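You operate a simulated robot arm through the tools that you are given. There is no shell and no other tool. Be economical: measure what you need, move in short steps, check, and stop when the job is done.

The job below is to be done with a simulated robot arm. You get a single attempt, and the scene is never put back.

## Task
Gauge both white stacks on the bench top and stand each on the board the read-out names.
Fine: jaw open again.

It is judged by the outcome, as a careful person would: the job done as asked, and still so three seconds after it is handed in. It fails if anything else is knocked over, pushed out of place, dropped, spilled or broken.

## Robot
A 7-joint arm with a two-finger parallel gripper, fixed in place. Base frame: the origin is at the foot of the arm, x ahead of it, y to its left, z up. Readings come in mm, rad, newtons and seconds.
Its first joint turns from -2.007 to 2.007 rad. Payload 3.91 kg.
The tool frame sits at the grasp point between the pads (the TCP): z along the fingers, y along the line on which they close. The tips reach 30 mm beyond it. The gripper opens to 110 mm. The fingers are 20 mm wide and 10 mm thick; the gripper's body (48 by 112 mm) begins 55 mm behind the TCP.
Orientation is that of the tool frame in the base frame, as a unit quaternion [w, x, y, z]. With the fingers straight down and closing along the base's y, the tool's x points along the base's -x, its y along +y and its z along -z.

## Interface
- The arm moves only by the tool servo_tool. Its argument "deltas" is a list of rows, each a list of 7 numbers: the shift along the tool's x, y, z in m, then the turn, a rotation vector about the tool's x, y, z in rad, then the opening, from 0 (shut) to 1 (fully open). In form: [[dx, dy, dz, rx, ry, rz, hand], ...]. A call has 1 to 10 rows; each row shifts and turns the commanded pose from where the row before left it, along the tool's axes as they then stand. Each row takes 0.2 s and may step no farther than 50 mm and 0.15 rad from the row before; otherwise, or with a gripper value out of range, the whole call is refused. Where a pose cannot be reached the arm comes as near as it can. A force on the tool above 60 N (or 10 N above the force at the start of the call, whichever is more), or a blocked arm, ends the call early, and 0.2 s more pass. Each finger travels about 108 mm/s and halts on what it meets, pressing with about 43 N; the grip force reading is that of the motor and also rises with nothing between the fingers. The clock runs only during rows and for 0.2 s after the last one: add rows that do not move to give the fingers time. It gives the time, the measured TCP pose, the force on the tool (base axes), the opening and the grip force at its end, in the units of the frame above (readings bear some noise).
- Cameras (640 x 400 px; columns grow to the right, rows downward): "scene" is fixed at [209.5, -656.9, 1403.7]; the picture's right is [0.97, -0.25, 0.00], its down [-0.23, -0.91, -0.35] and it looks along [0.09, 0.34, -0.94] (base axes); focal length 278 px, centre (320, 200). "wrist" rides on the gripper at [-36, 0, -57] in the tool frame; the picture's right is [0.00, -1.00, 0.00], its down [0.97, 0.00, -0.24] and it looks along [0.24, 0.00, 0.97] (tool axes); focal length 218 px, centre (320, 200). There is no depth. A picture from a camera that has moved, and an enlarged one, comes with that camera's place and axes in the base frame and with its lens. The place of the scene camera against the robot may be out by one fixed shift of up to 25 mm in any direction.
- get_image(camera): a new picture of that camera. No time passes.
- move_column(by): slides the trunk up (or, below 0, down) by that many mm; the arm rides with it, the base frame stays. It gives what a move gives, with no picture.
- close_up(camera, box): a new picture of the part [left, top, right, bottom] of that camera's present view, enlarged. No time passes.
- close_job(): hands the job in; it is judged then, once.

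Go step by step. Nothing tells you positions but the pictures and the camera data: compare them with the known pose of the tool, close in by small moves and look again before you grip or let go. The budget is 120 turns and 76 pictures, counting those below and the enlarged ones. Unless the task says otherwise, let go and move clear before handing in, and close with one line.

The tools are called after ">>>" as a command line: name --pt "numbers of a row" for each row, then --argument value for the rest, lists and objects as JSON in quotes. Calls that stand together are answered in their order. servo_tool: Moves the arm, as the interface text tells. Its arguments: {"type":"object","properties":{"deltas":{"type":"array"}},"required":["deltas"]} The other tools are called the same way: move_column (by) slides the trunk up or down; get_image (camera) takes a picture; close_up (camera, box) takes an enlarged picture of a part of a camera's view; close_job () hands the job in.

At the start:

```text
clock: 0.0
position: [180.1, -379.2, 1069.3]
orientation: [0.0, 0.0, 1.0, 0.001]
ft_force: [0.2, -0.1, -1.1]
opening: 109.8
grasp_force: 0.0
trunk travel left (down, up): [-750.0, 240.0]
```

scene: 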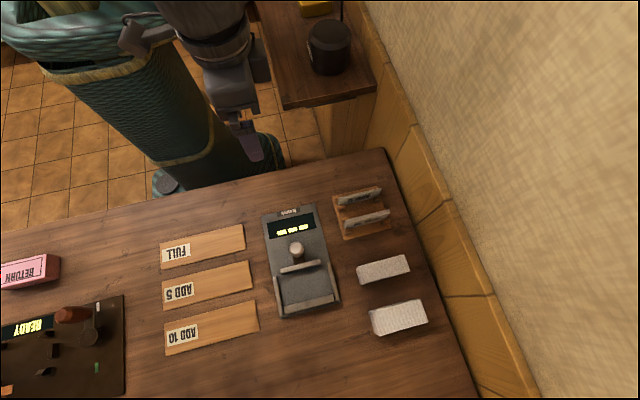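
wrist: 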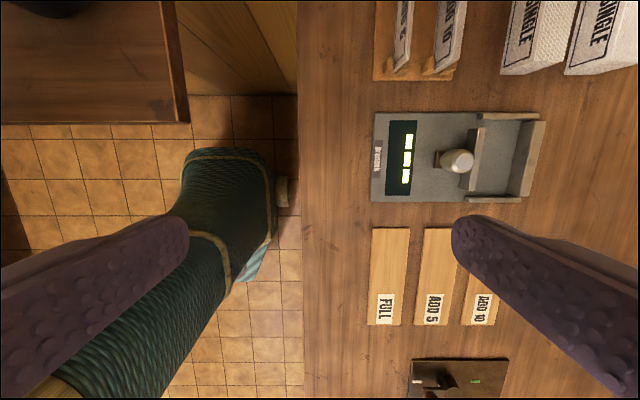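

I see a gauge device with a plunger/slider, three boards (FULL, ADD 5, ADD 10), two white stacks and a rack with cards. I'll look closer first.

>>> close_up --camera "scene" --box '[240, 160, 460, 350]'

>>> close_up --camera "scene" --box '[0, 200, 270, 400]'

>>> close_up --camera "wrist" --box '[360, 0, 640, 210]'

```text
2.11 times, centred on (350, 255) of scene
camera zoom: at [209.5, -656.9, 1403.7], right [0.97, -0.25, 0.0], down [-0.23, -0.91, -0.35], along [0.09, 0.34, -0.94], focal length 585 px, centre (257, 84)
```

zoom: 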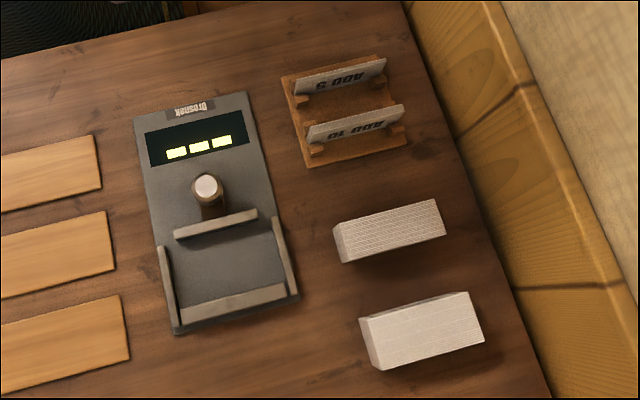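

```text
2.00 times, centred on (135, 300) of scene
camera zoom: at [209.5, -656.9, 1403.7], right [0.97, -0.25, 0.0], down [-0.23, -0.91, -0.35], along [0.09, 0.34, -0.94], focal length 556 px, centre (690, 0)
```

zoom: 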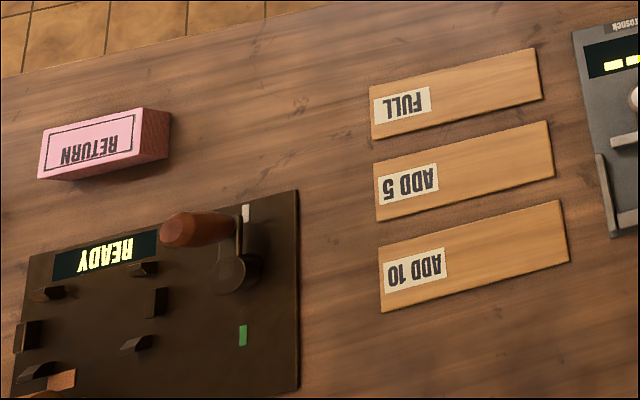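

```text
1.90 times, centred on (500, 105) of wrist
camera zoom: at [218.0, -379.3, 1125.3], right [0.0, -1.0, 0.0], down [-0.97, 0.0, 0.24], along [-0.24, 0.0, -0.97], focal length 416 px, centre (-23, 381)
```

zoom: 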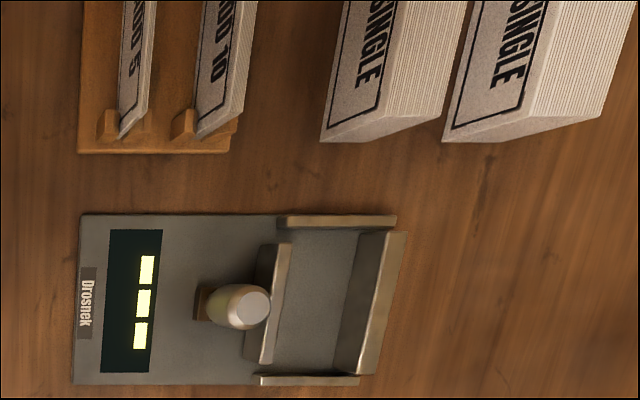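

Comparing both cameras, the bench top appears to be near z≈825 (not 225), with the gauge at about (188,-570). I'll move the wrist camera toward the gauge to check this.

>>> servo_tool --pt "0 -0.04 0 0 0 0 1" --pt "0 -0.04 0 0 0 0 1" --pt "0 -0.04 0 0 0 0 1" --pt "0 -0.04 0 0 0 0 1" --pt "0 0 0 0 0 0 1"

>>> get_image --camera "wrist"

>>> get_image --camera "scene"

```text
clock: 1.2
position: [182.7, -538.9, 1068.6]
orientation: [0.0, 0.0, 1.0, -0.001]
ft_force: [-0.9, 0.4, 0.3]
opening: 110.0
grasp_force: 0.0
trunk travel left (down, up): [-750.0, 240.0]
```

```text
70 pictures are left
camera wrist: at [219.2, -538.2, 1124.6], right [0.0, -1.0, 0.0], down [-0.97, 0.0, 0.24], along [-0.24, 0.0, -0.97], focal length 218 px, centre (320, 200)
```

wrist: 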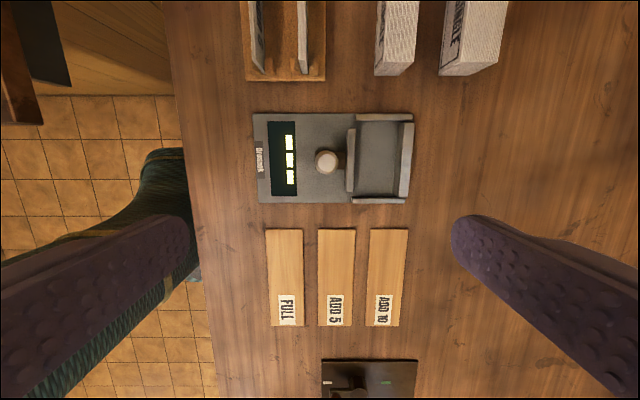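

```text
69 pictures are left
```

scene: 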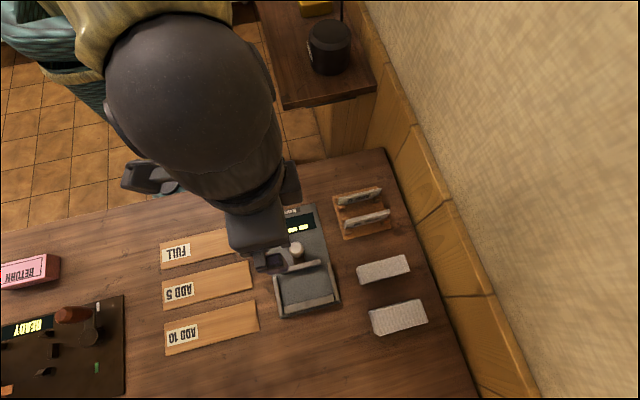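

Parallax confirms the bench at about z=827, with boards spanning x≈-65…105. Now I'll look over the stacks.

>>> servo_tool --pt "-0.045 -0.01 0 0 0 0 1" --pt "-0.045 -0.01 0 0 0 0 1" --pt "-0.045 -0.01 0 0 0 0 1" --pt "0 0 0 0 0 0 1"

>>> get_image --camera "wrist"

```text
clock: 2.2
position: [317.8, -568.1, 1066.8]
orientation: [-0.001, 0.001, 1.0, 0.0]
ft_force: [-0.7, -0.2, 0.3]
opening: 109.8
grasp_force: 0.0
trunk travel left (down, up): [-750.0, 240.0]
```

```text
68 pictures are left
camera wrist: at [354.0, -569.8, 1123.7], right [0.0, -1.0, 0.0], down [-0.97, 0.0, 0.24], along [-0.24, 0.0, -0.97], focal length 218 px, centre (320, 200)
```

wrist: 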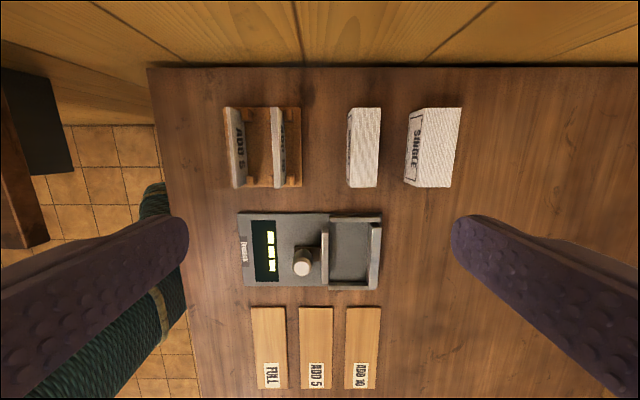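

The stacks sit about x 310–400. I'll enlarge this view.

>>> close_up --camera "wrist" --box '[330, 90, 480, 200]'

>>> close_up --camera "wrist" --box '[230, 200, 390, 300]'

>>> close_up --camera "scene" --box '[340, 240, 440, 345]'

```text
3.64 times, centred on (405, 145) of wrist
camera zoom: at [354.0, -569.8, 1123.7], right [0.0, -1.0, 0.0], down [-0.97, 0.0, 0.24], along [-0.24, 0.0, -0.97], focal length 794 px, centre (11, 400)
```

zoom: 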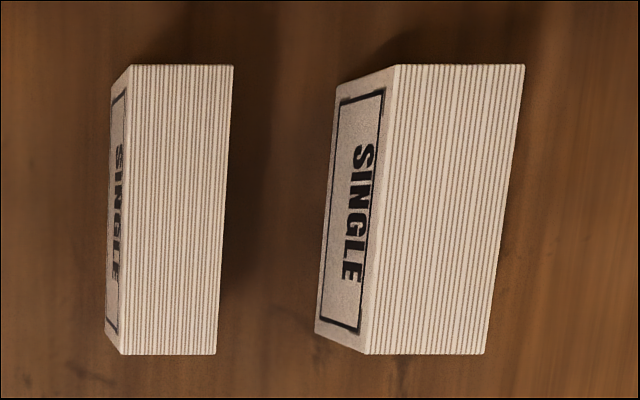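

```text
4.00 times, centred on (310, 250) of wrist
camera zoom: at [354.0, -569.8, 1123.7], right [0.0, -1.0, 0.0], down [-0.97, 0.0, 0.24], along [-0.24, 0.0, -0.97], focal length 873 px, centre (360, 0)
```

zoom: 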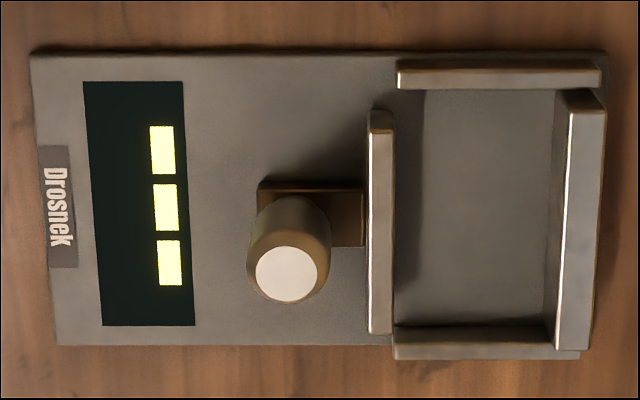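

```text
3.81 times, centred on (390, 292) of scene
camera zoom: at [209.5, -656.9, 1403.7], right [0.97, -0.25, 0.0], down [-0.23, -0.91, -0.35], along [0.09, 0.34, -0.94], focal length 1059 px, centre (53, -152)
```

zoom: 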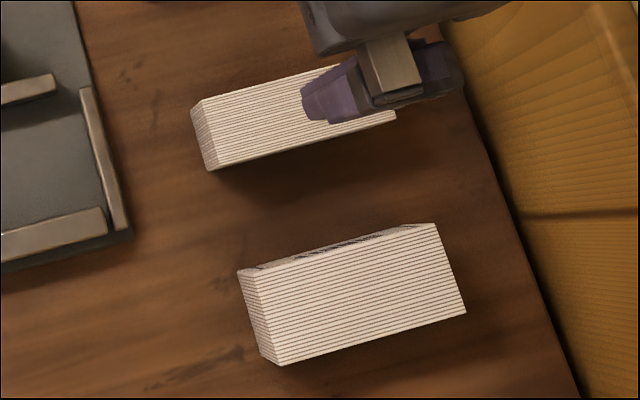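

Stack 2 centre ≈ (350,-704), 38 mm thick, top z≈870; stack 1 centre ≈ (350,-621), 30 mm thick. I'll go above stack 2 and check from closer.

>>> servo_tool --pt "-0.01 -0.045 0 0 0 0 0.7" --pt "-0.01 -0.045 0 0 0 0 0.62" --pt "-0.012 -0.0455 0 0 0 0 0.62" --pt "0 0 0.045 0 0 0 0.62" --pt "0 0 0.045 0 0 0 0.62" --pt "0 0 0.03 0 0 0 0.62" --pt "0 0 0 0 0 0 0.62"

>>> get_image --camera "wrist"

>>> get_image --camera "scene"

```text
clock: 3.8
position: [323.4, -646.8, 943.0]
orientation: [0.0, -0.001, 1.0, 0.0]
ft_force: [-0.6, 0.7, 0.0]
opening: 68.1
grasp_force: 0.1
out of reach, approached as far as the arm can: row 2, 3
trunk travel left (down, up): [-750.0, 240.0]
```

```text
64 pictures are left
camera wrist: at [359.3, -646.8, 999.3], right [0.0, -1.0, 0.0], down [-0.97, 0.0, 0.24], along [-0.24, 0.0, -0.97], focal length 218 px, centre (320, 200)
```

wrist: 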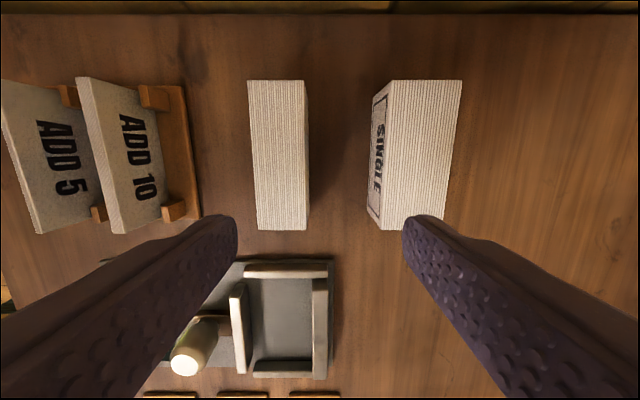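

```text
63 pictures are left
```

scene: 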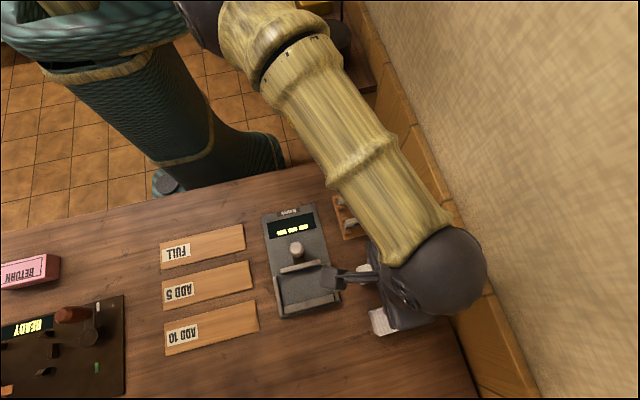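

Reach was limited at that height; I'll raise the finger height if needed, and try stepping outward from here.

>>> servo_tool --pt "-0.014 -0.028 0 0 0 0 0.62" --pt "-0.0126 -0.0288 0 0 0 0 0.62" --pt "0 0 0 0 0 0 0.62"

```text
clock: 4.6
position: [325.5, -649.6, 942.9]
orientation: [0.0, -0.001, 1.0, 0.001]
ft_force: [-0.9, 0.4, 0.0]
opening: 68.0
grasp_force: 0.0
out of reach, approached as far as the arm can: row 1, 2
trunk travel left (down, up): [-750.0, 240.0]
```

Reach tops out here, so I'll raise the hand relative to the arm and lower the trunk instead.

>>> servo_tool --pt "0.005 0.03 -0.05 0 0 0 0.62" --pt "0 0 -0.05 0 0 0 0.62" --pt "0 0 -0.05 0 0 0 0.62" --pt "0 0 -0.05 0 0 0 0.62" --pt "0 0 0 0 0 0 0.62"

>>> move_column --by -200

>>> servo_tool --pt "-0.014 -0.045 0 0 0 0 0.62" --pt "-0.014 -0.035 0 0 0 0 0.62" --pt "0 0 0 0 0 0 0.62"

```text
refused: row 1 steps farther than a row can; nothing moved
```

```text
clock: 5.6
position: [327.2, -655.7, 896.8]
orientation: [0.005, 0.0, 1.0, -0.012]
ft_force: [-3.5, 7.1, 27.4]
opening: 72.4
grasp_force: 3.7
trunk travel left (down, up): [-684.0, 306.0]
stopped: the force on the tool passed its limit (the readings are from after the stop); the commanded pose is now the measured one
```

```text
clock: 6.4
position: [326.3, -653.7, 896.4]
orientation: [0.007, 0.0, 1.0, -0.014]
ft_force: [1.4, 2.5, 34.3]
opening: 68.8
grasp_force: 0.9
out of reach, approached as far as the arm can: row 1, 2
trunk travel left (down, up): [-684.0, 306.0]
```

My raise was refused for its step size and the trunk lowered the fingertips onto the stack tops (z≈867). I'll lift straight up and check for damage.

>>> servo_tool --pt "0 0 -0.03 0 0 0 0.62" --pt "0 0 -0.045 0 0 0 0.62" --pt "0 0 0 0 0 0 0.62"

>>> get_image --camera "wrist"

>>> get_image --camera "scene"

```text
clock: 7.2
position: [327.7, -651.4, 966.2]
orientation: [0.004, 0.0, 1.0, -0.01]
ft_force: [-0.1, -0.1, 0.1]
opening: 68.1
grasp_force: 0.1
trunk travel left (down, up): [-684.0, 306.0]
```

```text
62 pictures are left
camera wrist: at [362.9, -650.5, 1022.0], right [0.0, -1.0, 0.02], down [-0.97, 0.0, 0.23], along [-0.23, -0.02, -0.97], focal length 218 px, centre (320, 200)
```

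wrist: 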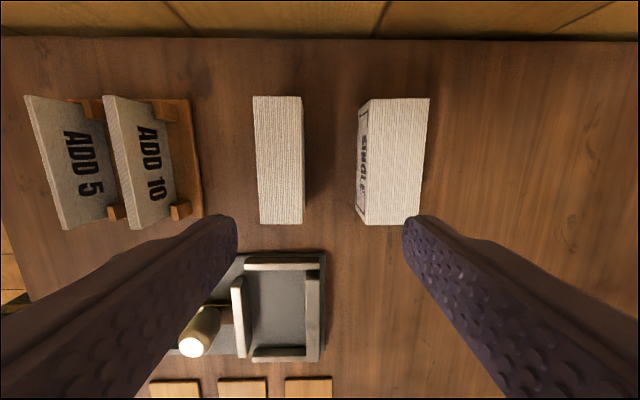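

```text
61 pictures are left
```

scene: 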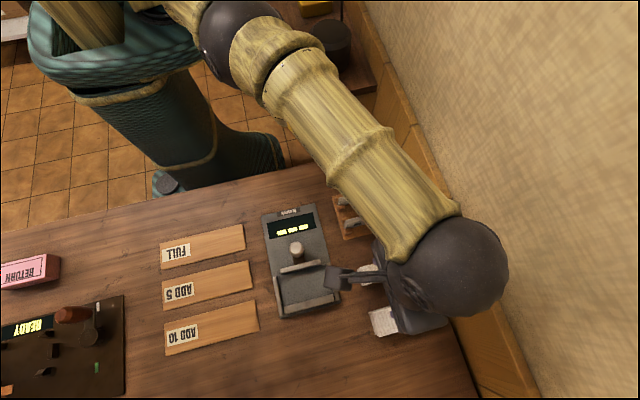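

Everything is still in place. Raise the hand first, verify, then lower the trunk.

>>> servo_tool --pt "0 0 -0.045 -0.02 0.0 0 0.62" --pt "0 0 -0.045 0 0 0 0.62" --pt "0 0 -0.045 0 0 0 0.62" --pt "0 0 -0.045 0 0 0 0.62" --pt "0 0 0 0 0 0 0.62"

```text
clock: 8.4
position: [306.0, -618.6, 1116.7]
orientation: [0.004, 0.001, 1.0, 0.0]
ft_force: [0.8, -0.7, 0.4]
opening: 68.1
grasp_force: 0.0
out of reach, approached as far as the arm can: row 1, 2, 3, 4
trunk travel left (down, up): [-684.0, 306.0]
```

Vertical reach tops out at about 730 mm, while stack 2 is at about 786 mm. So I'll turn the gripper 90° to close along x (87 mm length, jaw 110) and lean it outward. First the turn, at a safe height.

>>> servo_tool --pt "0 0.03 0 0 0 -0.145 0.8" --pt "0 0 0 0 0 -0.145 1" --pt "0 0 0 0 0 -0.145 1" --pt "0 0 0 0 0 -0.145 1" --pt "0 0 0 0 0 -0.145 1" --pt "0 0 0 0 0 -0.145 1" --pt "0 0 0 0 0 -0.145 1" --pt "0 0 0 0 0 -0.145 1" --pt "0 0 0 0 0 -0.145 1" --pt "0 0 0 0 0 -0.145 1"

>>> servo_tool --pt "0 0 0 0 0 -0.1208 1" --pt "0 0 0 0 0 0 1"

```text
clock: 10.6
position: [304.8, -588.9, 1117.5]
orientation: [0.004, -0.664, 0.748, -0.002]
ft_force: [-0.5, -0.1, 0.9]
opening: 109.6
grasp_force: 0.1
trunk travel left (down, up): [-684.0, 306.0]
```

```text
clock: 11.2
position: [304.5, -588.9, 1116.3]
orientation: [-0.003, 0.707, -0.707, 0.002]
ft_force: [0.5, -0.3, -0.6]
opening: 110.1
grasp_force: 0.1
trunk travel left (down, up): [-684.0, 306.0]
```

Turn worked. Now descend to about z=975, align x to 350, and lean the fingers outward by 0.4 rad.

>>> servo_tool --pt "0 -0.0155 0.045 0 0 0 1" --pt "0 -0.015 0.045 0 0 0 1" --pt "0 -0.015 0.045 0 0 0 1" --pt "0 0 0 0 0.14 0 1" --pt "0 0 0 0 0.14 0 1" --pt "0 0 0 0 0.12 0 1" --pt "0.04 0 0.017 0 0 0 1" --pt "0.03 0 0.013 0 0 0 1" --pt "0 0 0 0 0 0 1"

>>> get_image --camera "wrist"

```text
clock: 13.2
position: [351.0, -661.9, 978.8]
orientation: [-0.137, -0.693, 0.693, -0.144]
ft_force: [0.5, 0.5, 0.2]
opening: 109.9
grasp_force: 0.0
trunk travel left (down, up): [-684.0, 306.0]
```

```text
60 pictures are left
camera wrist: at [351.9, -607.0, 1016.2], right [1.0, 0.0, 0.01], down [-0.01, -0.8, 0.6], along [0.01, -0.6, -0.8], focal length 218 px, centre (320, 200)
```

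wrist: 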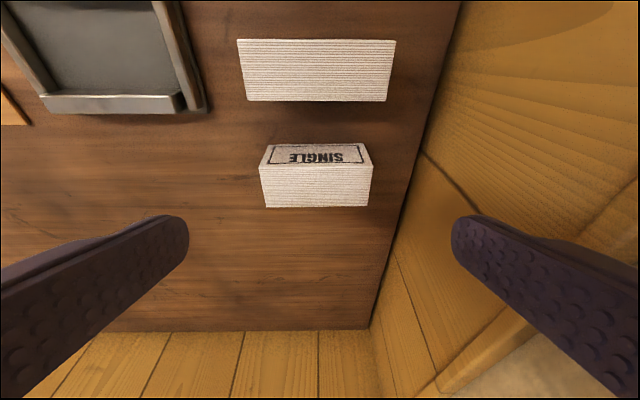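

All reached. Stack 2 measures centre (349,-706), top ≈868. Descend to grasp with fingers outside both x ends.

>>> servo_tool --pt "-0.003 0.002 0.03 0 0 0 1" --pt "-0.003 0 0.03 0 0 0 1" --pt "-0.003 0 0.025 0 0 0 1" --pt "0 0 0 0 0 0 1"

>>> get_image --camera "wrist"

>>> close_up --camera "scene" --box '[340, 240, 440, 345]'

```text
clock: 14.2
position: [349.5, -692.2, 898.0]
orientation: [-0.137, -0.692, 0.694, -0.144]
ft_force: [-0.9, -0.8, 0.0]
opening: 110.0
grasp_force: 0.1
trunk travel left (down, up): [-684.0, 306.0]
```

```text
59 pictures are left
camera wrist: at [350.0, -636.2, 935.8], right [1.0, 0.0, 0.01], down [-0.01, -0.8, 0.6], along [0.01, -0.6, -0.8], focal length 218 px, centre (320, 200)
```

wrist: 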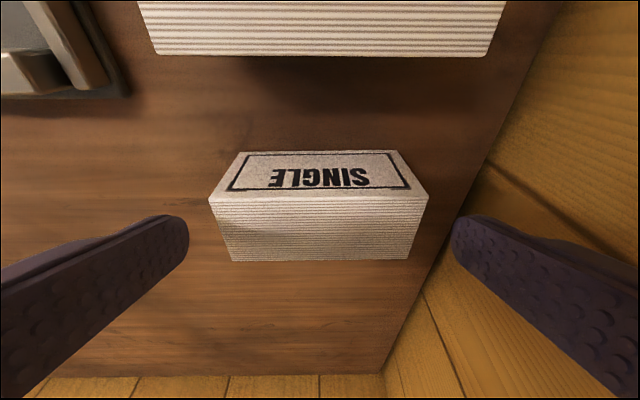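

```text
3.81 times, centred on (390, 292) of scene
camera zoom: at [209.5, -656.9, 1403.7], right [0.97, -0.25, 0.0], down [-0.23, -0.91, -0.35], along [0.09, 0.34, -0.94], focal length 1059 px, centre (53, -152)
```

zoom: 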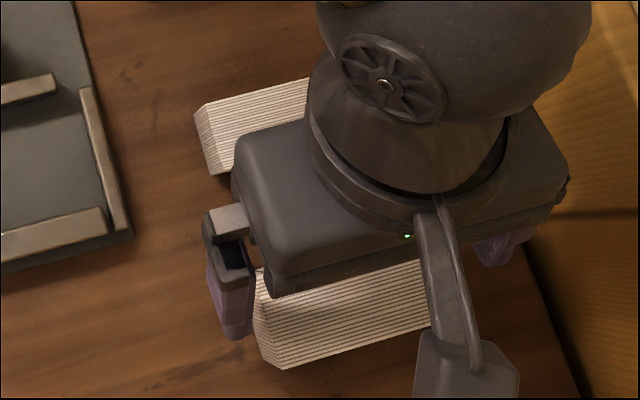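

Aligned in x. Descend the rest and close gently.

>>> servo_tool --pt "-0.003 0 0.018 0 0 0 1" --pt "-0.003 0 0.0165 0 0 0 1" --pt "0 0 0 0 0 0 1" --pt "0 0 0 0 0 0 0.7" --pt "0 0 0 0 0 0 0.7"

>>> get_image --camera "wrist"

```text
clock: 15.4
position: [351.5, -698.7, 866.2]
orientation: [-0.137, -0.693, 0.693, -0.144]
ft_force: [0.8, -0.7, 1.0]
opening: 89.4
grasp_force: 43.0
trunk travel left (down, up): [-684.0, 306.0]
```

```text
57 pictures are left
camera wrist: at [351.4, -643.3, 903.6], right [1.0, 0.0, 0.01], down [-0.01, -0.8, 0.6], along [0.01, -0.6, -0.8], focal length 218 px, centre (320, 200)
```

wrist: 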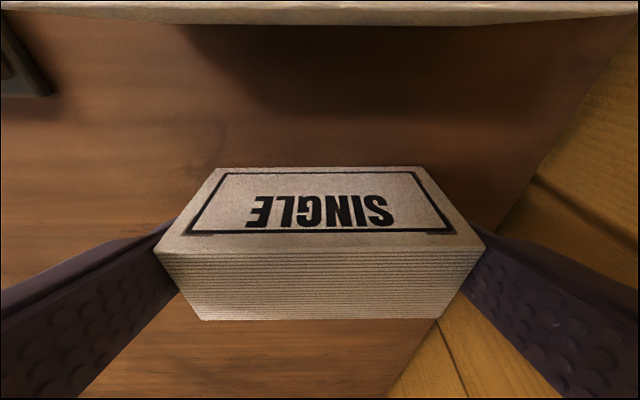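

Gripped (length ≈89 mm). For the gauge bay I need the fingertips above its side walls, so I'll release, raise 15 mm and regrip the upper part, then lift.

>>> servo_tool --pt "0 0 0 0 0 0 1" --pt "0.004 0 -0.0146 0 0 0 1" --pt "0 0 0 0 0 0 1" --pt "0 0 0 0 0 0 0.7" --pt "0 0 0 0 0 0 0.7" --pt "0.004 0 -0.009 0 0 0 0.7" --pt "0.004 0 -0.009 0 0 0 0.7" --pt "0 0 0 0 0 0 0.7"

>>> get_image --camera "wrist"

```text
clock: 17.2
position: [350.6, -696.7, 899.3]
orientation: [-0.137, -0.693, 0.694, -0.144]
ft_force: [0.3, -0.8, -0.5]
opening: 89.0
grasp_force: 43.1
trunk travel left (down, up): [-684.0, 306.0]
```

```text
56 pictures are left
camera wrist: at [350.3, -641.4, 936.7], right [1.0, 0.0, 0.01], down [-0.01, -0.8, 0.6], along [0.01, -0.6, -0.8], focal length 218 px, centre (320, 200)
```

wrist: 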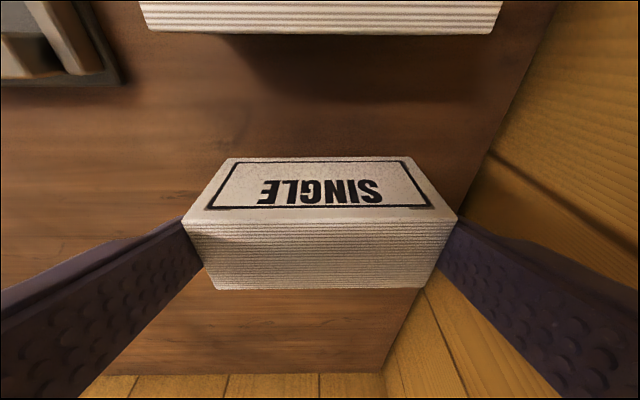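

Held well. Lift to clear everything and move over the gauge bay area.

>>> servo_tool --pt "0.0156 0 -0.0368 0 0 0 0.7" --pt "0.0156 0 -0.0368 0 0 0 0.7" --pt "0.0117 0 -0.0276 0 0 0 0.7" --pt "0 0.045 0 0 0 0 0.7" --pt "0 0.045 0 0 0 0 0.7" --pt "0 0.045 0 0 0 0 0.7" --pt "0 0.012 0 0 0 0 0.7" --pt "0 0 0 0 0 0 0.7"

>>> get_image --camera "wrist"

>>> get_image --camera "scene"

```text
clock: 19.0
position: [203.7, -696.0, 1007.2]
orientation: [-0.137, -0.692, 0.694, -0.144]
ft_force: [-0.3, 0.1, -1.7]
opening: 89.1
grasp_force: 43.1
trunk travel left (down, up): [-684.0, 306.0]
```

```text
55 pictures are left
camera wrist: at [202.7, -641.6, 1044.9], right [1.0, 0.0, 0.01], down [-0.01, -0.8, 0.6], along [0.01, -0.6, -0.8], focal length 218 px, centre (320, 200)
```

wrist: 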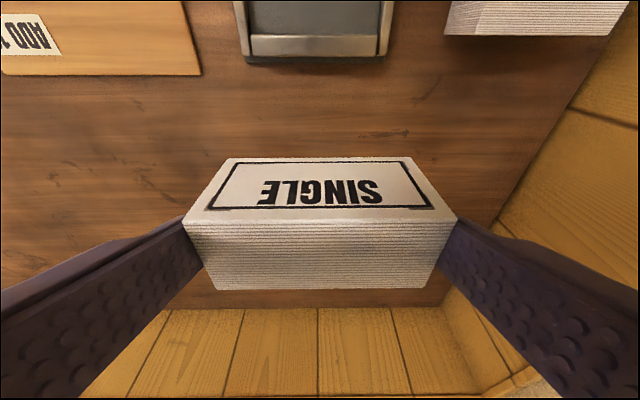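

```text
54 pictures are left
```

scene: 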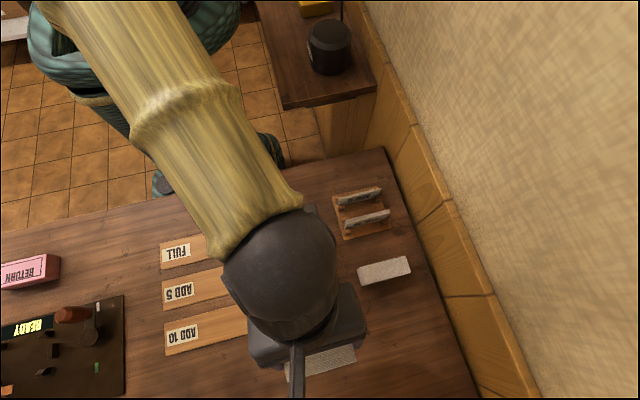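

The bay is visible ahead of the held stack. I'll enlarge it to measure it precisely.

>>> close_up --camera "wrist" --box '[220, 0, 410, 110]'

```text
3.37 times, centred on (315, 55) of wrist
camera zoom: at [202.7, -641.6, 1044.9], right [1.0, 0.0, 0.01], down [-0.01, -0.8, 0.6], along [0.01, -0.6, -0.8], focal length 735 px, centre (337, 688)
```

zoom: 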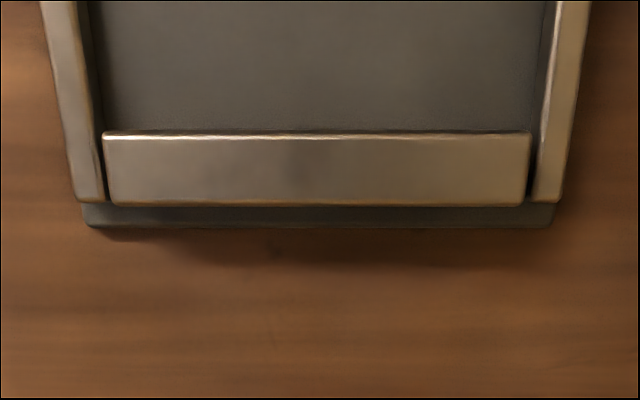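

Bay interior is about x 155–248 (centre ≈202), end-wall inner face y≈-641. I'll lower in front of the bay to measure at closer range, and take out a small roll.

>>> servo_tool --pt "-0.0175 0 0.0414 -0.01 0 0 0.7" --pt "-0.0175 0 0.0414 0 0 0 0.7" --pt "0 0 0 0 0 0 0.7"

>>> get_image --camera "wrist"

>>> close_up --camera "wrist" --box '[200, 0, 440, 150]'

```text
clock: 19.8
position: [202.9, -695.3, 914.0]
orientation: [-0.14, -0.692, 0.694, -0.141]
ft_force: [-0.2, -0.2, -1.5]
opening: 89.3
grasp_force: 42.7
trunk travel left (down, up): [-684.0, 306.0]
```

```text
52 pictures are left
camera wrist: at [203.1, -639.2, 951.0], right [1.0, 0.0, 0.0], down [0.0, -0.8, 0.6], along [0.0, -0.6, -0.8], focal length 218 px, centre (320, 200)
```

wrist: 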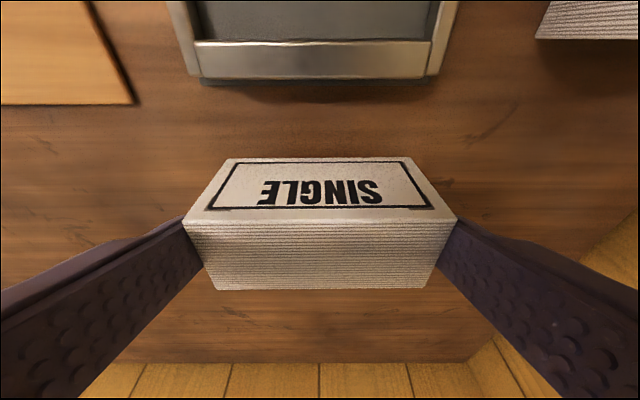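

```text
2.67 times, centred on (320, 75) of wrist
camera zoom: at [203.1, -639.2, 951.0], right [1.0, 0.0, 0.0], down [0.0, -0.8, 0.6], along [0.0, -0.6, -0.8], focal length 582 px, centre (320, 533)
```

zoom: 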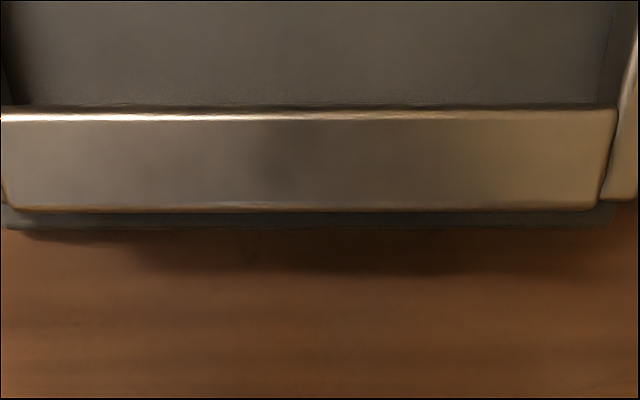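

Bay centre x≈201, walls' top z≈841; the held stack is centred at x≈203 and its bottom is at about z=859. Move it over the bay (stack centre y≈-612) and look.

>>> servo_tool --pt "-0.0285 0.002 -0.012 0 0 0 0.7" --pt "-0.0285 0 -0.012 0 0 0 0.7" --pt "-0.0285 0 -0.0121 0 0 0 0.7" --pt "0 0 0 0 0 0 0.7"

>>> get_image --camera "wrist"

>>> close_up --camera "scene" --box '[240, 200, 370, 330]'

```text
clock: 20.8
position: [198.9, -603.3, 918.7]
orientation: [-0.141, -0.692, 0.694, -0.14]
ft_force: [0.6, -0.8, -2.0]
opening: 89.0
grasp_force: 43.1
trunk travel left (down, up): [-684.0, 306.0]
```

```text
50 pictures are left
camera wrist: at [199.7, -548.4, 956.5], right [1.0, 0.0, 0.0], down [0.0, -0.8, 0.6], along [0.0, -0.6, -0.8], focal length 218 px, centre (320, 200)
```

wrist: 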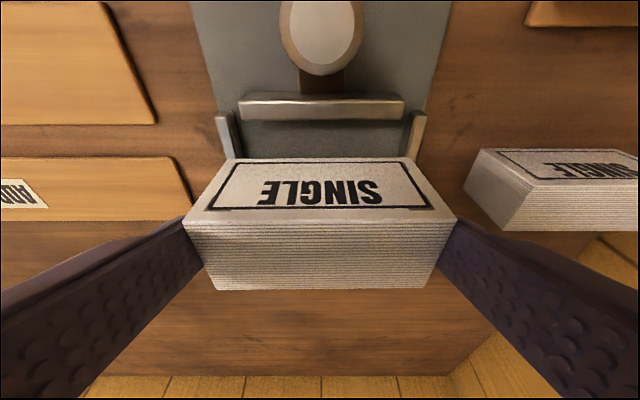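

```text
3.08 times, centred on (305, 265) of scene
camera zoom: at [209.5, -656.9, 1403.7], right [0.97, -0.25, 0.0], down [-0.23, -0.91, -0.35], along [0.09, 0.34, -0.94], focal length 855 px, centre (366, 0)
```

zoom: 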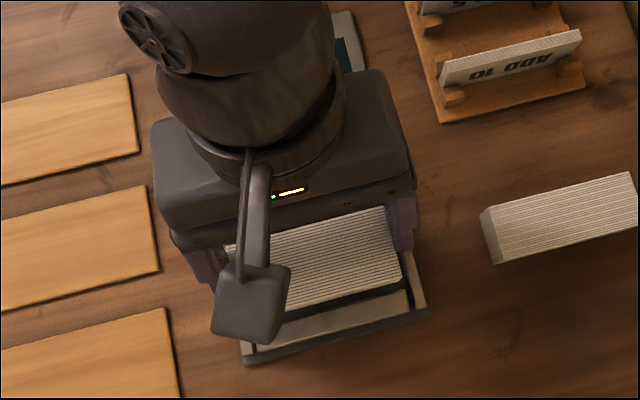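

Nicely over the bay. I'll enlarge to check the side-wall alignment.

>>> close_up --camera "wrist" --box '[180, 80, 460, 255]'

```text
2.29 times, centred on (320, 168) of wrist
camera zoom: at [199.7, -548.4, 956.5], right [1.0, 0.0, 0.0], down [0.0, -0.8, 0.6], along [0.0, -0.6, -0.8], focal length 499 px, centre (320, 274)
```

zoom: 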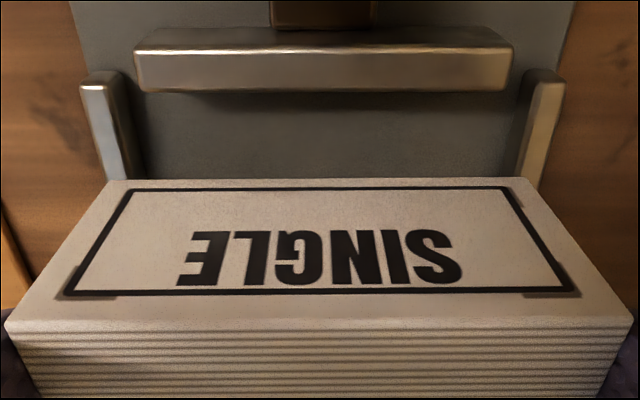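

Shift +2 mm in x, then lower into the bay in small steps.

>>> servo_tool --pt "0.0014 -0.002 0.0006 0 0 0 0.7" --pt "-0.0039 0 0.0092 0 0 0 0.7" --pt "-0.0039 0 0.0092 0 0 0 0.7" --pt "0 0 0 0 0 0 0.7"

>>> close_up --camera "wrist" --box '[180, 80, 460, 255]'

>>> close_up --camera "scene" --box '[270, 240, 350, 320]'

```text
clock: 21.8
position: [203.9, -605.5, 899.1]
orientation: [-0.141, -0.692, 0.694, -0.141]
ft_force: [0.7, 0.0, -0.8]
opening: 89.3
grasp_force: 42.6
trunk travel left (down, up): [-684.0, 306.0]
```

```text
2.29 times, centred on (320, 168) of wrist
camera zoom: at [203.7, -549.7, 935.8], right [1.0, 0.0, 0.0], down [0.0, -0.8, 0.6], along [0.0, -0.6, -0.8], focal length 499 px, centre (320, 274)
```

zoom: 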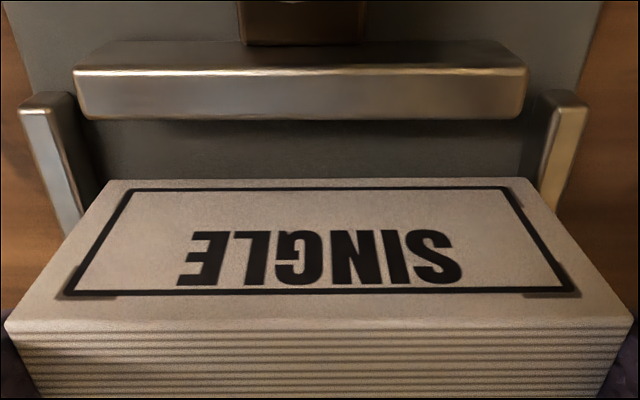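

```text
5.00 times, centred on (310, 280) of scene
camera zoom: at [209.5, -656.9, 1403.7], right [0.97, -0.25, 0.0], down [-0.23, -0.91, -0.35], along [0.09, 0.34, -0.94], focal length 1390 px, centre (370, -200)
```

zoom: 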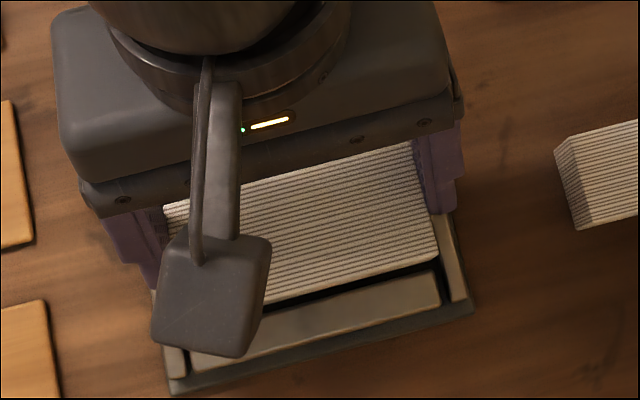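

Slightly too far +x; shift back ~1.7 mm and recheck.

>>> servo_tool --pt "0 0.0017 0 0 0 0 0.7" --pt "0 0 0 0 0 0 0.7" --pt "0 0 0 0 0 0 0.7"

>>> close_up --camera "wrist" --box '[180, 80, 460, 255]'

```text
clock: 22.6
position: [201.0, -605.7, 897.5]
orientation: [-0.14, -0.692, 0.694, -0.14]
ft_force: [-0.2, 0.2, -1.6]
opening: 89.0
grasp_force: 43.7
trunk travel left (down, up): [-684.0, 306.0]
```

```text
2.29 times, centred on (320, 168) of wrist
camera zoom: at [201.6, -549.6, 936.0], right [1.0, 0.0, 0.0], down [0.0, -0.8, 0.6], along [0.0, -0.6, -0.8], focal length 499 px, centre (320, 274)
```

zoom: 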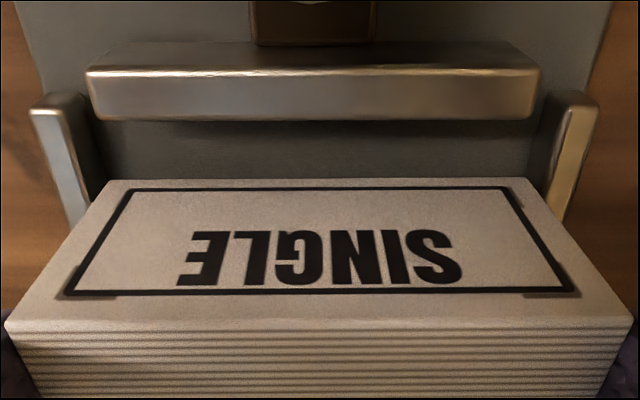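

Centred. Lower into the bay.

>>> servo_tool --pt "-0.00195 0 0.0046 0 0 0 0.7" --pt "-0.00117 0 0.00276 0 0 0 0.7" --pt "0 0 0 0 0 0 0.7"

>>> close_up --camera "wrist" --box '[180, 80, 460, 255]'

```text
clock: 23.4
position: [203.2, -605.4, 889.2]
orientation: [-0.141, -0.691, 0.695, -0.14]
ft_force: [-0.1, 0.0, -0.9]
opening: 89.2
grasp_force: 42.7
trunk travel left (down, up): [-684.0, 306.0]
```

```text
2.29 times, centred on (320, 168) of wrist
camera zoom: at [202.5, -550.0, 927.0], right [1.0, 0.0, 0.0], down [0.0, -0.8, 0.6], along [0.0, -0.6, -0.8], focal length 499 px, centre (320, 274)
```

zoom: 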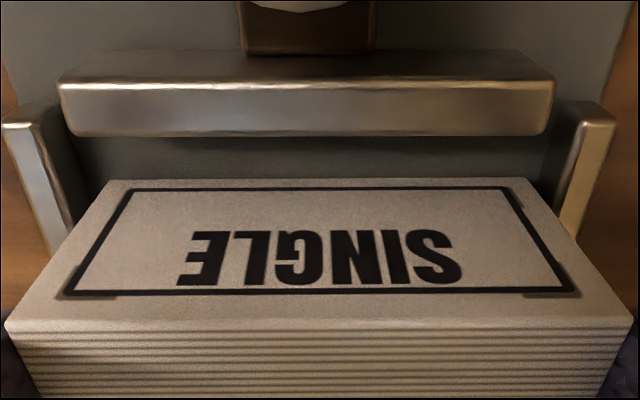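

Going in; small correction and lower further to contact.

>>> servo_tool --pt "-0.00156 0.0008 0.0037 0 0 0 0.7" --pt "-0.0008 0 0.0018 0 0 0 0.7" --pt "0 0 0 0 0 0 0.7"

>>> close_up --camera "wrist" --box '[180, 80, 460, 255]'

```text
clock: 24.2
position: [201.0, -605.9, 886.4]
orientation: [-0.14, -0.692, 0.694, -0.142]
ft_force: [0.9, 0.2, 8.9]
opening: 89.1
grasp_force: 43.5
trunk travel left (down, up): [-684.0, 306.0]
```

```text
2.29 times, centred on (320, 168) of wrist
camera zoom: at [201.5, -550.1, 923.2], right [1.0, 0.0, 0.0], down [0.0, -0.8, 0.6], along [0.0, -0.6, -0.8], focal length 499 px, centre (320, 274)
```

zoom: 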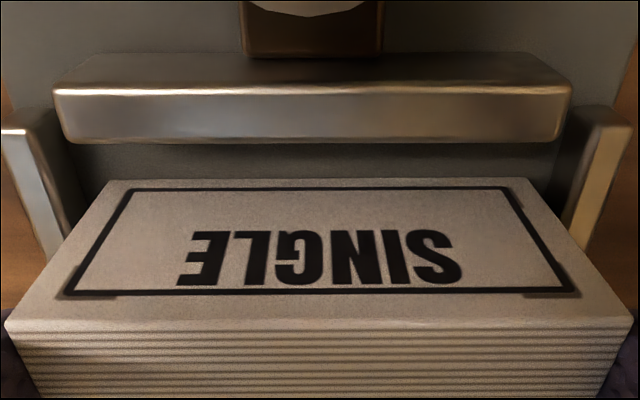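

Contact on the bay floor at TCP z≈886. Release and back off.

>>> servo_tool --pt "0 0 0 0 0 0 0.9" --pt "0 0 0 0 0 0 1" --pt "0 0 0 0 0 0 1" --pt "0.0117 0 -0.0276 0 0 0 1" --pt "0.0156 0 -0.0368 0 0 0 1" --pt "-0.03 0 -0.03 0 0 0 1" --pt "-0.03 0 -0.03 0 0 0 1" --pt "0 0 0 0 0 0 1"

>>> get_image --camera "wrist"

>>> close_up --camera "scene" --box '[250, 190, 350, 320]'

```text
clock: 26.0
position: [199.3, -526.7, 986.2]
orientation: [-0.14, -0.692, 0.694, -0.14]
ft_force: [-0.4, 0.2, 0.3]
opening: 109.7
grasp_force: 0.1
trunk travel left (down, up): [-684.0, 306.0]
```

```text
42 pictures are left
camera wrist: at [200.1, -471.4, 1023.2], right [1.0, 0.0, 0.0], down [0.0, -0.8, 0.6], along [0.0, -0.6, -0.8], focal length 218 px, centre (320, 200)
```

wrist: 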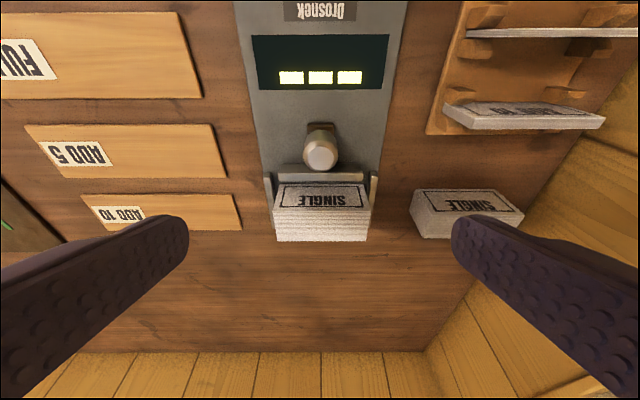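

```text
3.08 times, centred on (300, 255) of scene
camera zoom: at [209.5, -656.9, 1403.7], right [0.97, -0.25, 0.0], down [-0.23, -0.91, -0.35], along [0.09, 0.34, -0.94], focal length 855 px, centre (382, 31)
```

zoom: 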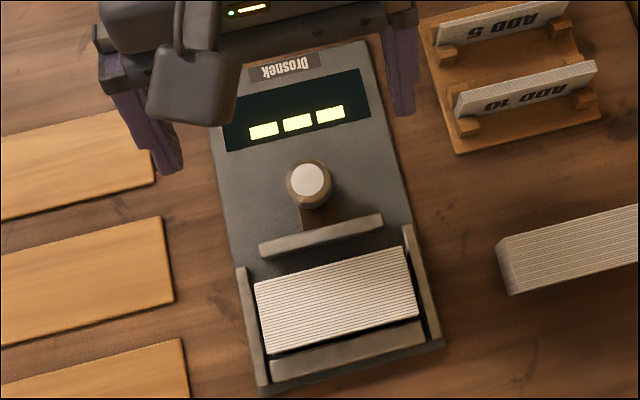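

Stack 2 sits in the bay. Next I close the fingers, come down behind the knob (knob ≈(201,-549), top z≈855) and push it toward the stack.

>>> servo_tool --pt "-0.02 0 -0.0085 0 0 0 0.5" --pt "-0.02 0 -0.0085 0 0 0 0" --pt "-0.0117 0 0.0276 0 0 0 0" --pt "-0.0117 0 0.0276 0 0 0 0" --pt "-0.0117 0 0.0276 0 0 0 0" --pt "0 0 0 0 0 0 0" --pt "0 0 0 0 0 0 0"

>>> get_image --camera "wrist"

```text
clock: 27.6
position: [200.0, -483.0, 895.1]
orientation: [-0.14, -0.692, 0.694, -0.139]
ft_force: [-0.2, 0.0, -0.6]
opening: 0.0
grasp_force: 37.8
trunk travel left (down, up): [-684.0, 306.0]
```

```text
40 pictures are left
camera wrist: at [200.7, -427.8, 933.2], right [1.0, 0.0, 0.0], down [0.0, -0.8, 0.6], along [0.0, -0.6, -0.8], focal length 218 px, centre (320, 200)
```

wrist: 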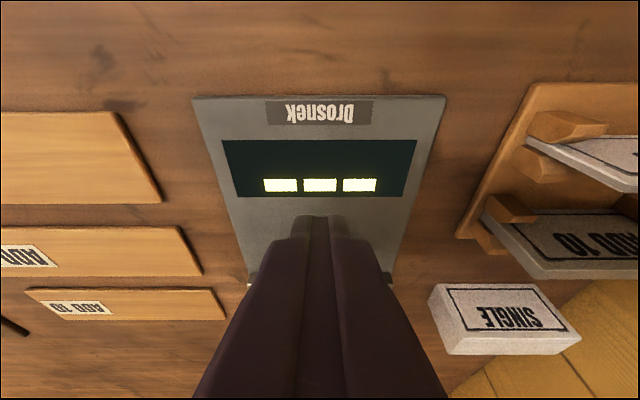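

Descend to knob height and push in small steps.

>>> servo_tool --pt "-0.0086 0 0.0203 0 0 0 0" --pt "0.0092 0 0.0039 0 0 0 0" --pt "0.0092 0 0.0039 0 0 0 0" --pt "0.0092 0 0.0039 0 0 0 0" --pt "0.0046 0 0.00195 0 0 0 0" --pt "0 0 0 0 0 0 0"

>>> close_up --camera "scene" --box '[250, 190, 350, 320]'

```text
clock: 29.0
position: [201.2, -517.6, 874.3]
orientation: [-0.14, -0.692, 0.695, -0.14]
ft_force: [0.4, 1.4, 0.4]
opening: 0.0
grasp_force: 37.9
trunk travel left (down, up): [-684.0, 306.0]
```

```text
3.08 times, centred on (300, 255) of scene
camera zoom: at [209.5, -656.9, 1403.7], right [0.97, -0.25, 0.0], down [-0.23, -0.91, -0.35], along [0.09, 0.34, -0.94], focal length 855 px, centre (382, 31)
```

zoom: 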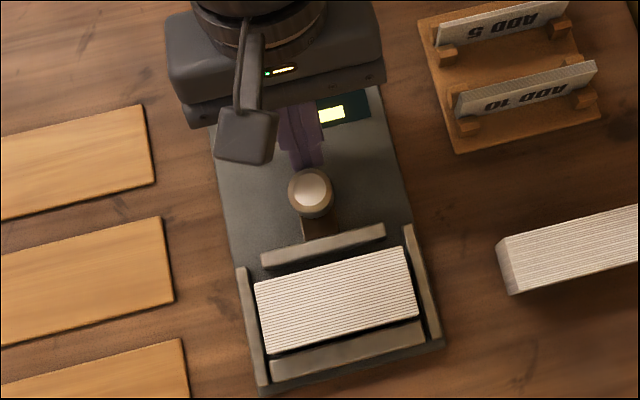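

The slider has begun to move. Keep pushing in short steps.

>>> servo_tool --pt "0.0055 0 0.0023 0 0 0 0" --pt "0.0046 0 0.00195 0 0 0 0" --pt "0.0037 0 0.0016 0 0 0 0" --pt "0 0 0 0 0 0 0"

>>> close_up --camera "scene" --box '[250, 190, 350, 320]'

```text
clock: 30.0
position: [201.2, -528.9, 875.0]
orientation: [-0.14, -0.692, 0.694, -0.14]
ft_force: [-2.3, 18.7, 3.4]
opening: 0.0
grasp_force: 37.8
trunk travel left (down, up): [-684.0, 306.0]
```

```text
3.08 times, centred on (300, 255) of scene
camera zoom: at [209.5, -656.9, 1403.7], right [0.97, -0.25, 0.0], down [-0.23, -0.91, -0.35], along [0.09, 0.34, -0.94], focal length 855 px, centre (382, 31)
```

zoom: 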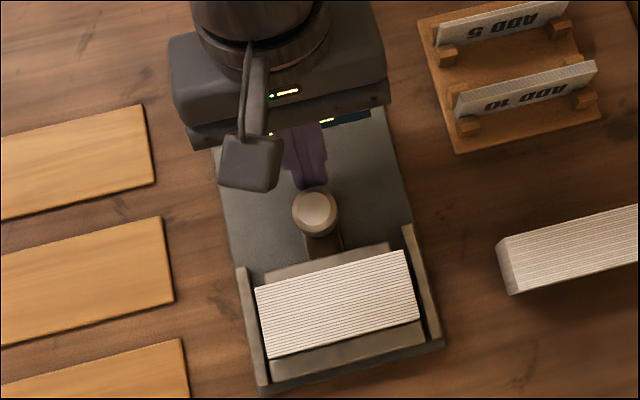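

The plate meets the stack (18.7 N). A little more push, then read the display while holding.

>>> servo_tool --pt "0.0018 0 0.0008 0 0 0 0" --pt "0 0 0 0 0 0 0" --pt "0 0 0 0 0 0 0"

>>> get_image --camera "wrist"

>>> close_up --camera "scene" --box '[260, 205, 350, 320]'

```text
clock: 30.8
position: [200.8, -529.0, 874.5]
orientation: [-0.141, -0.692, 0.694, -0.14]
ft_force: [-2.2, 29.7, -3.2]
opening: 0.0
grasp_force: 37.9
trunk travel left (down, up): [-684.0, 306.0]
```

```text
37 pictures are left
camera wrist: at [202.2, -474.4, 912.3], right [1.0, 0.0, 0.0], down [0.0, -0.8, 0.6], along [0.0, -0.6, -0.8], focal length 218 px, centre (320, 200)
```

wrist: 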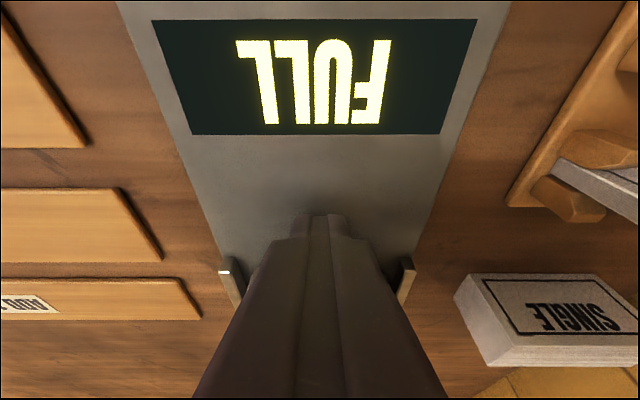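

```text
3.48 times, centred on (305, 262) of scene
camera zoom: at [209.5, -656.9, 1403.7], right [0.97, -0.25, 0.0], down [-0.23, -0.91, -0.35], along [0.09, 0.34, -0.94], focal length 967 px, centre (372, -17)
```

zoom: 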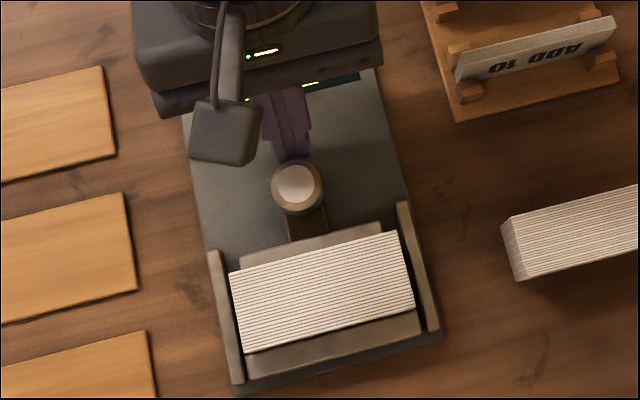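

The read-out says FULL for stack 2, with firm 30 N contact. Back off the knob, lift, open and return over the stack.

>>> servo_tool --pt "-0.0138 0 -0.0058 0 0 0 0" --pt "0.0117 0 -0.0276 0 0 0 0" --pt "0.0156 0 -0.0368 0 0 0 0.5" --pt "0.0117 0 -0.0276 0 0 0 1" --pt "0.03 0 0.0127 0 0 0 1" --pt "0.02 0 0.0085 0 0 0 1" --pt "0 0 0 0 0 0 1"

>>> get_image --camera "wrist"

```text
clock: 32.4
position: [202.9, -572.1, 974.1]
orientation: [-0.141, -0.691, 0.695, -0.14]
ft_force: [-0.1, 0.4, -0.1]
opening: 110.1
grasp_force: 0.1
trunk travel left (down, up): [-684.0, 306.0]
```

```text
35 pictures are left
camera wrist: at [202.7, -517.6, 1012.1], right [1.0, 0.0, 0.0], down [0.0, -0.8, 0.6], along [0.0, -0.6, -0.8], focal length 218 px, centre (320, 200)
```

wrist: 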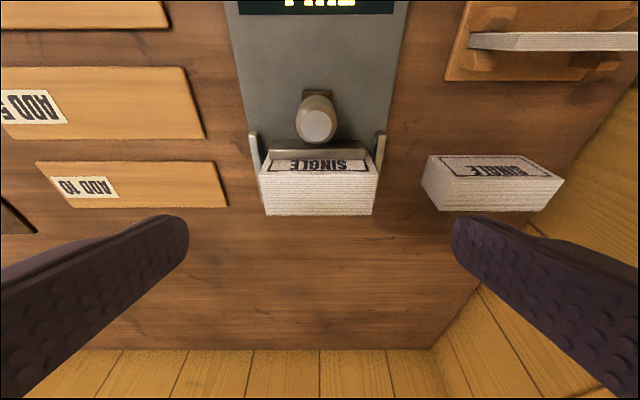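

Slider stayed in place, and the stack is centred about (202,-620). Descend and regrip its upper part.

>>> servo_tool --pt "0.018 0 0.0075 0 0 0 1" --pt "0.0179 0 0.0077 0 0 0 1" --pt "-0.0117 0 0.0276 0 0 0 1" --pt "-0.0117 0 0.0276 0 0 0 1" --pt "-0.0104 0 0.0249 0 0 0 1" --pt "0 0 0 0 0 0 1"

>>> get_image --camera "wrist"

```text
clock: 33.8
position: [201.6, -611.6, 887.4]
orientation: [-0.14, -0.692, 0.694, -0.14]
ft_force: [0.3, -1.5, -0.2]
opening: 109.8
grasp_force: 0.0
trunk travel left (down, up): [-684.0, 306.0]
```

```text
34 pictures are left
camera wrist: at [202.1, -556.5, 925.6], right [1.0, 0.0, 0.0], down [0.0, -0.8, 0.6], along [0.0, -0.6, -0.8], focal length 218 px, centre (320, 200)
```

wrist: 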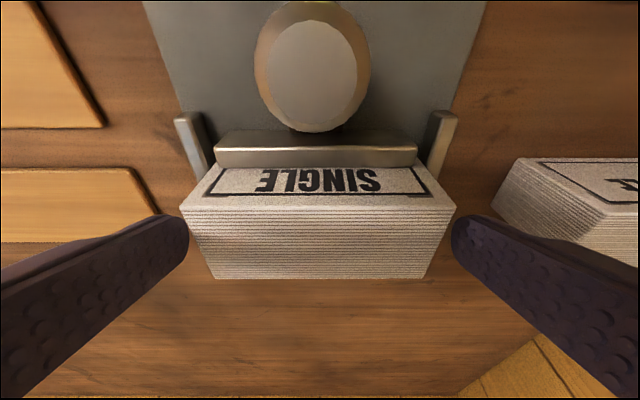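

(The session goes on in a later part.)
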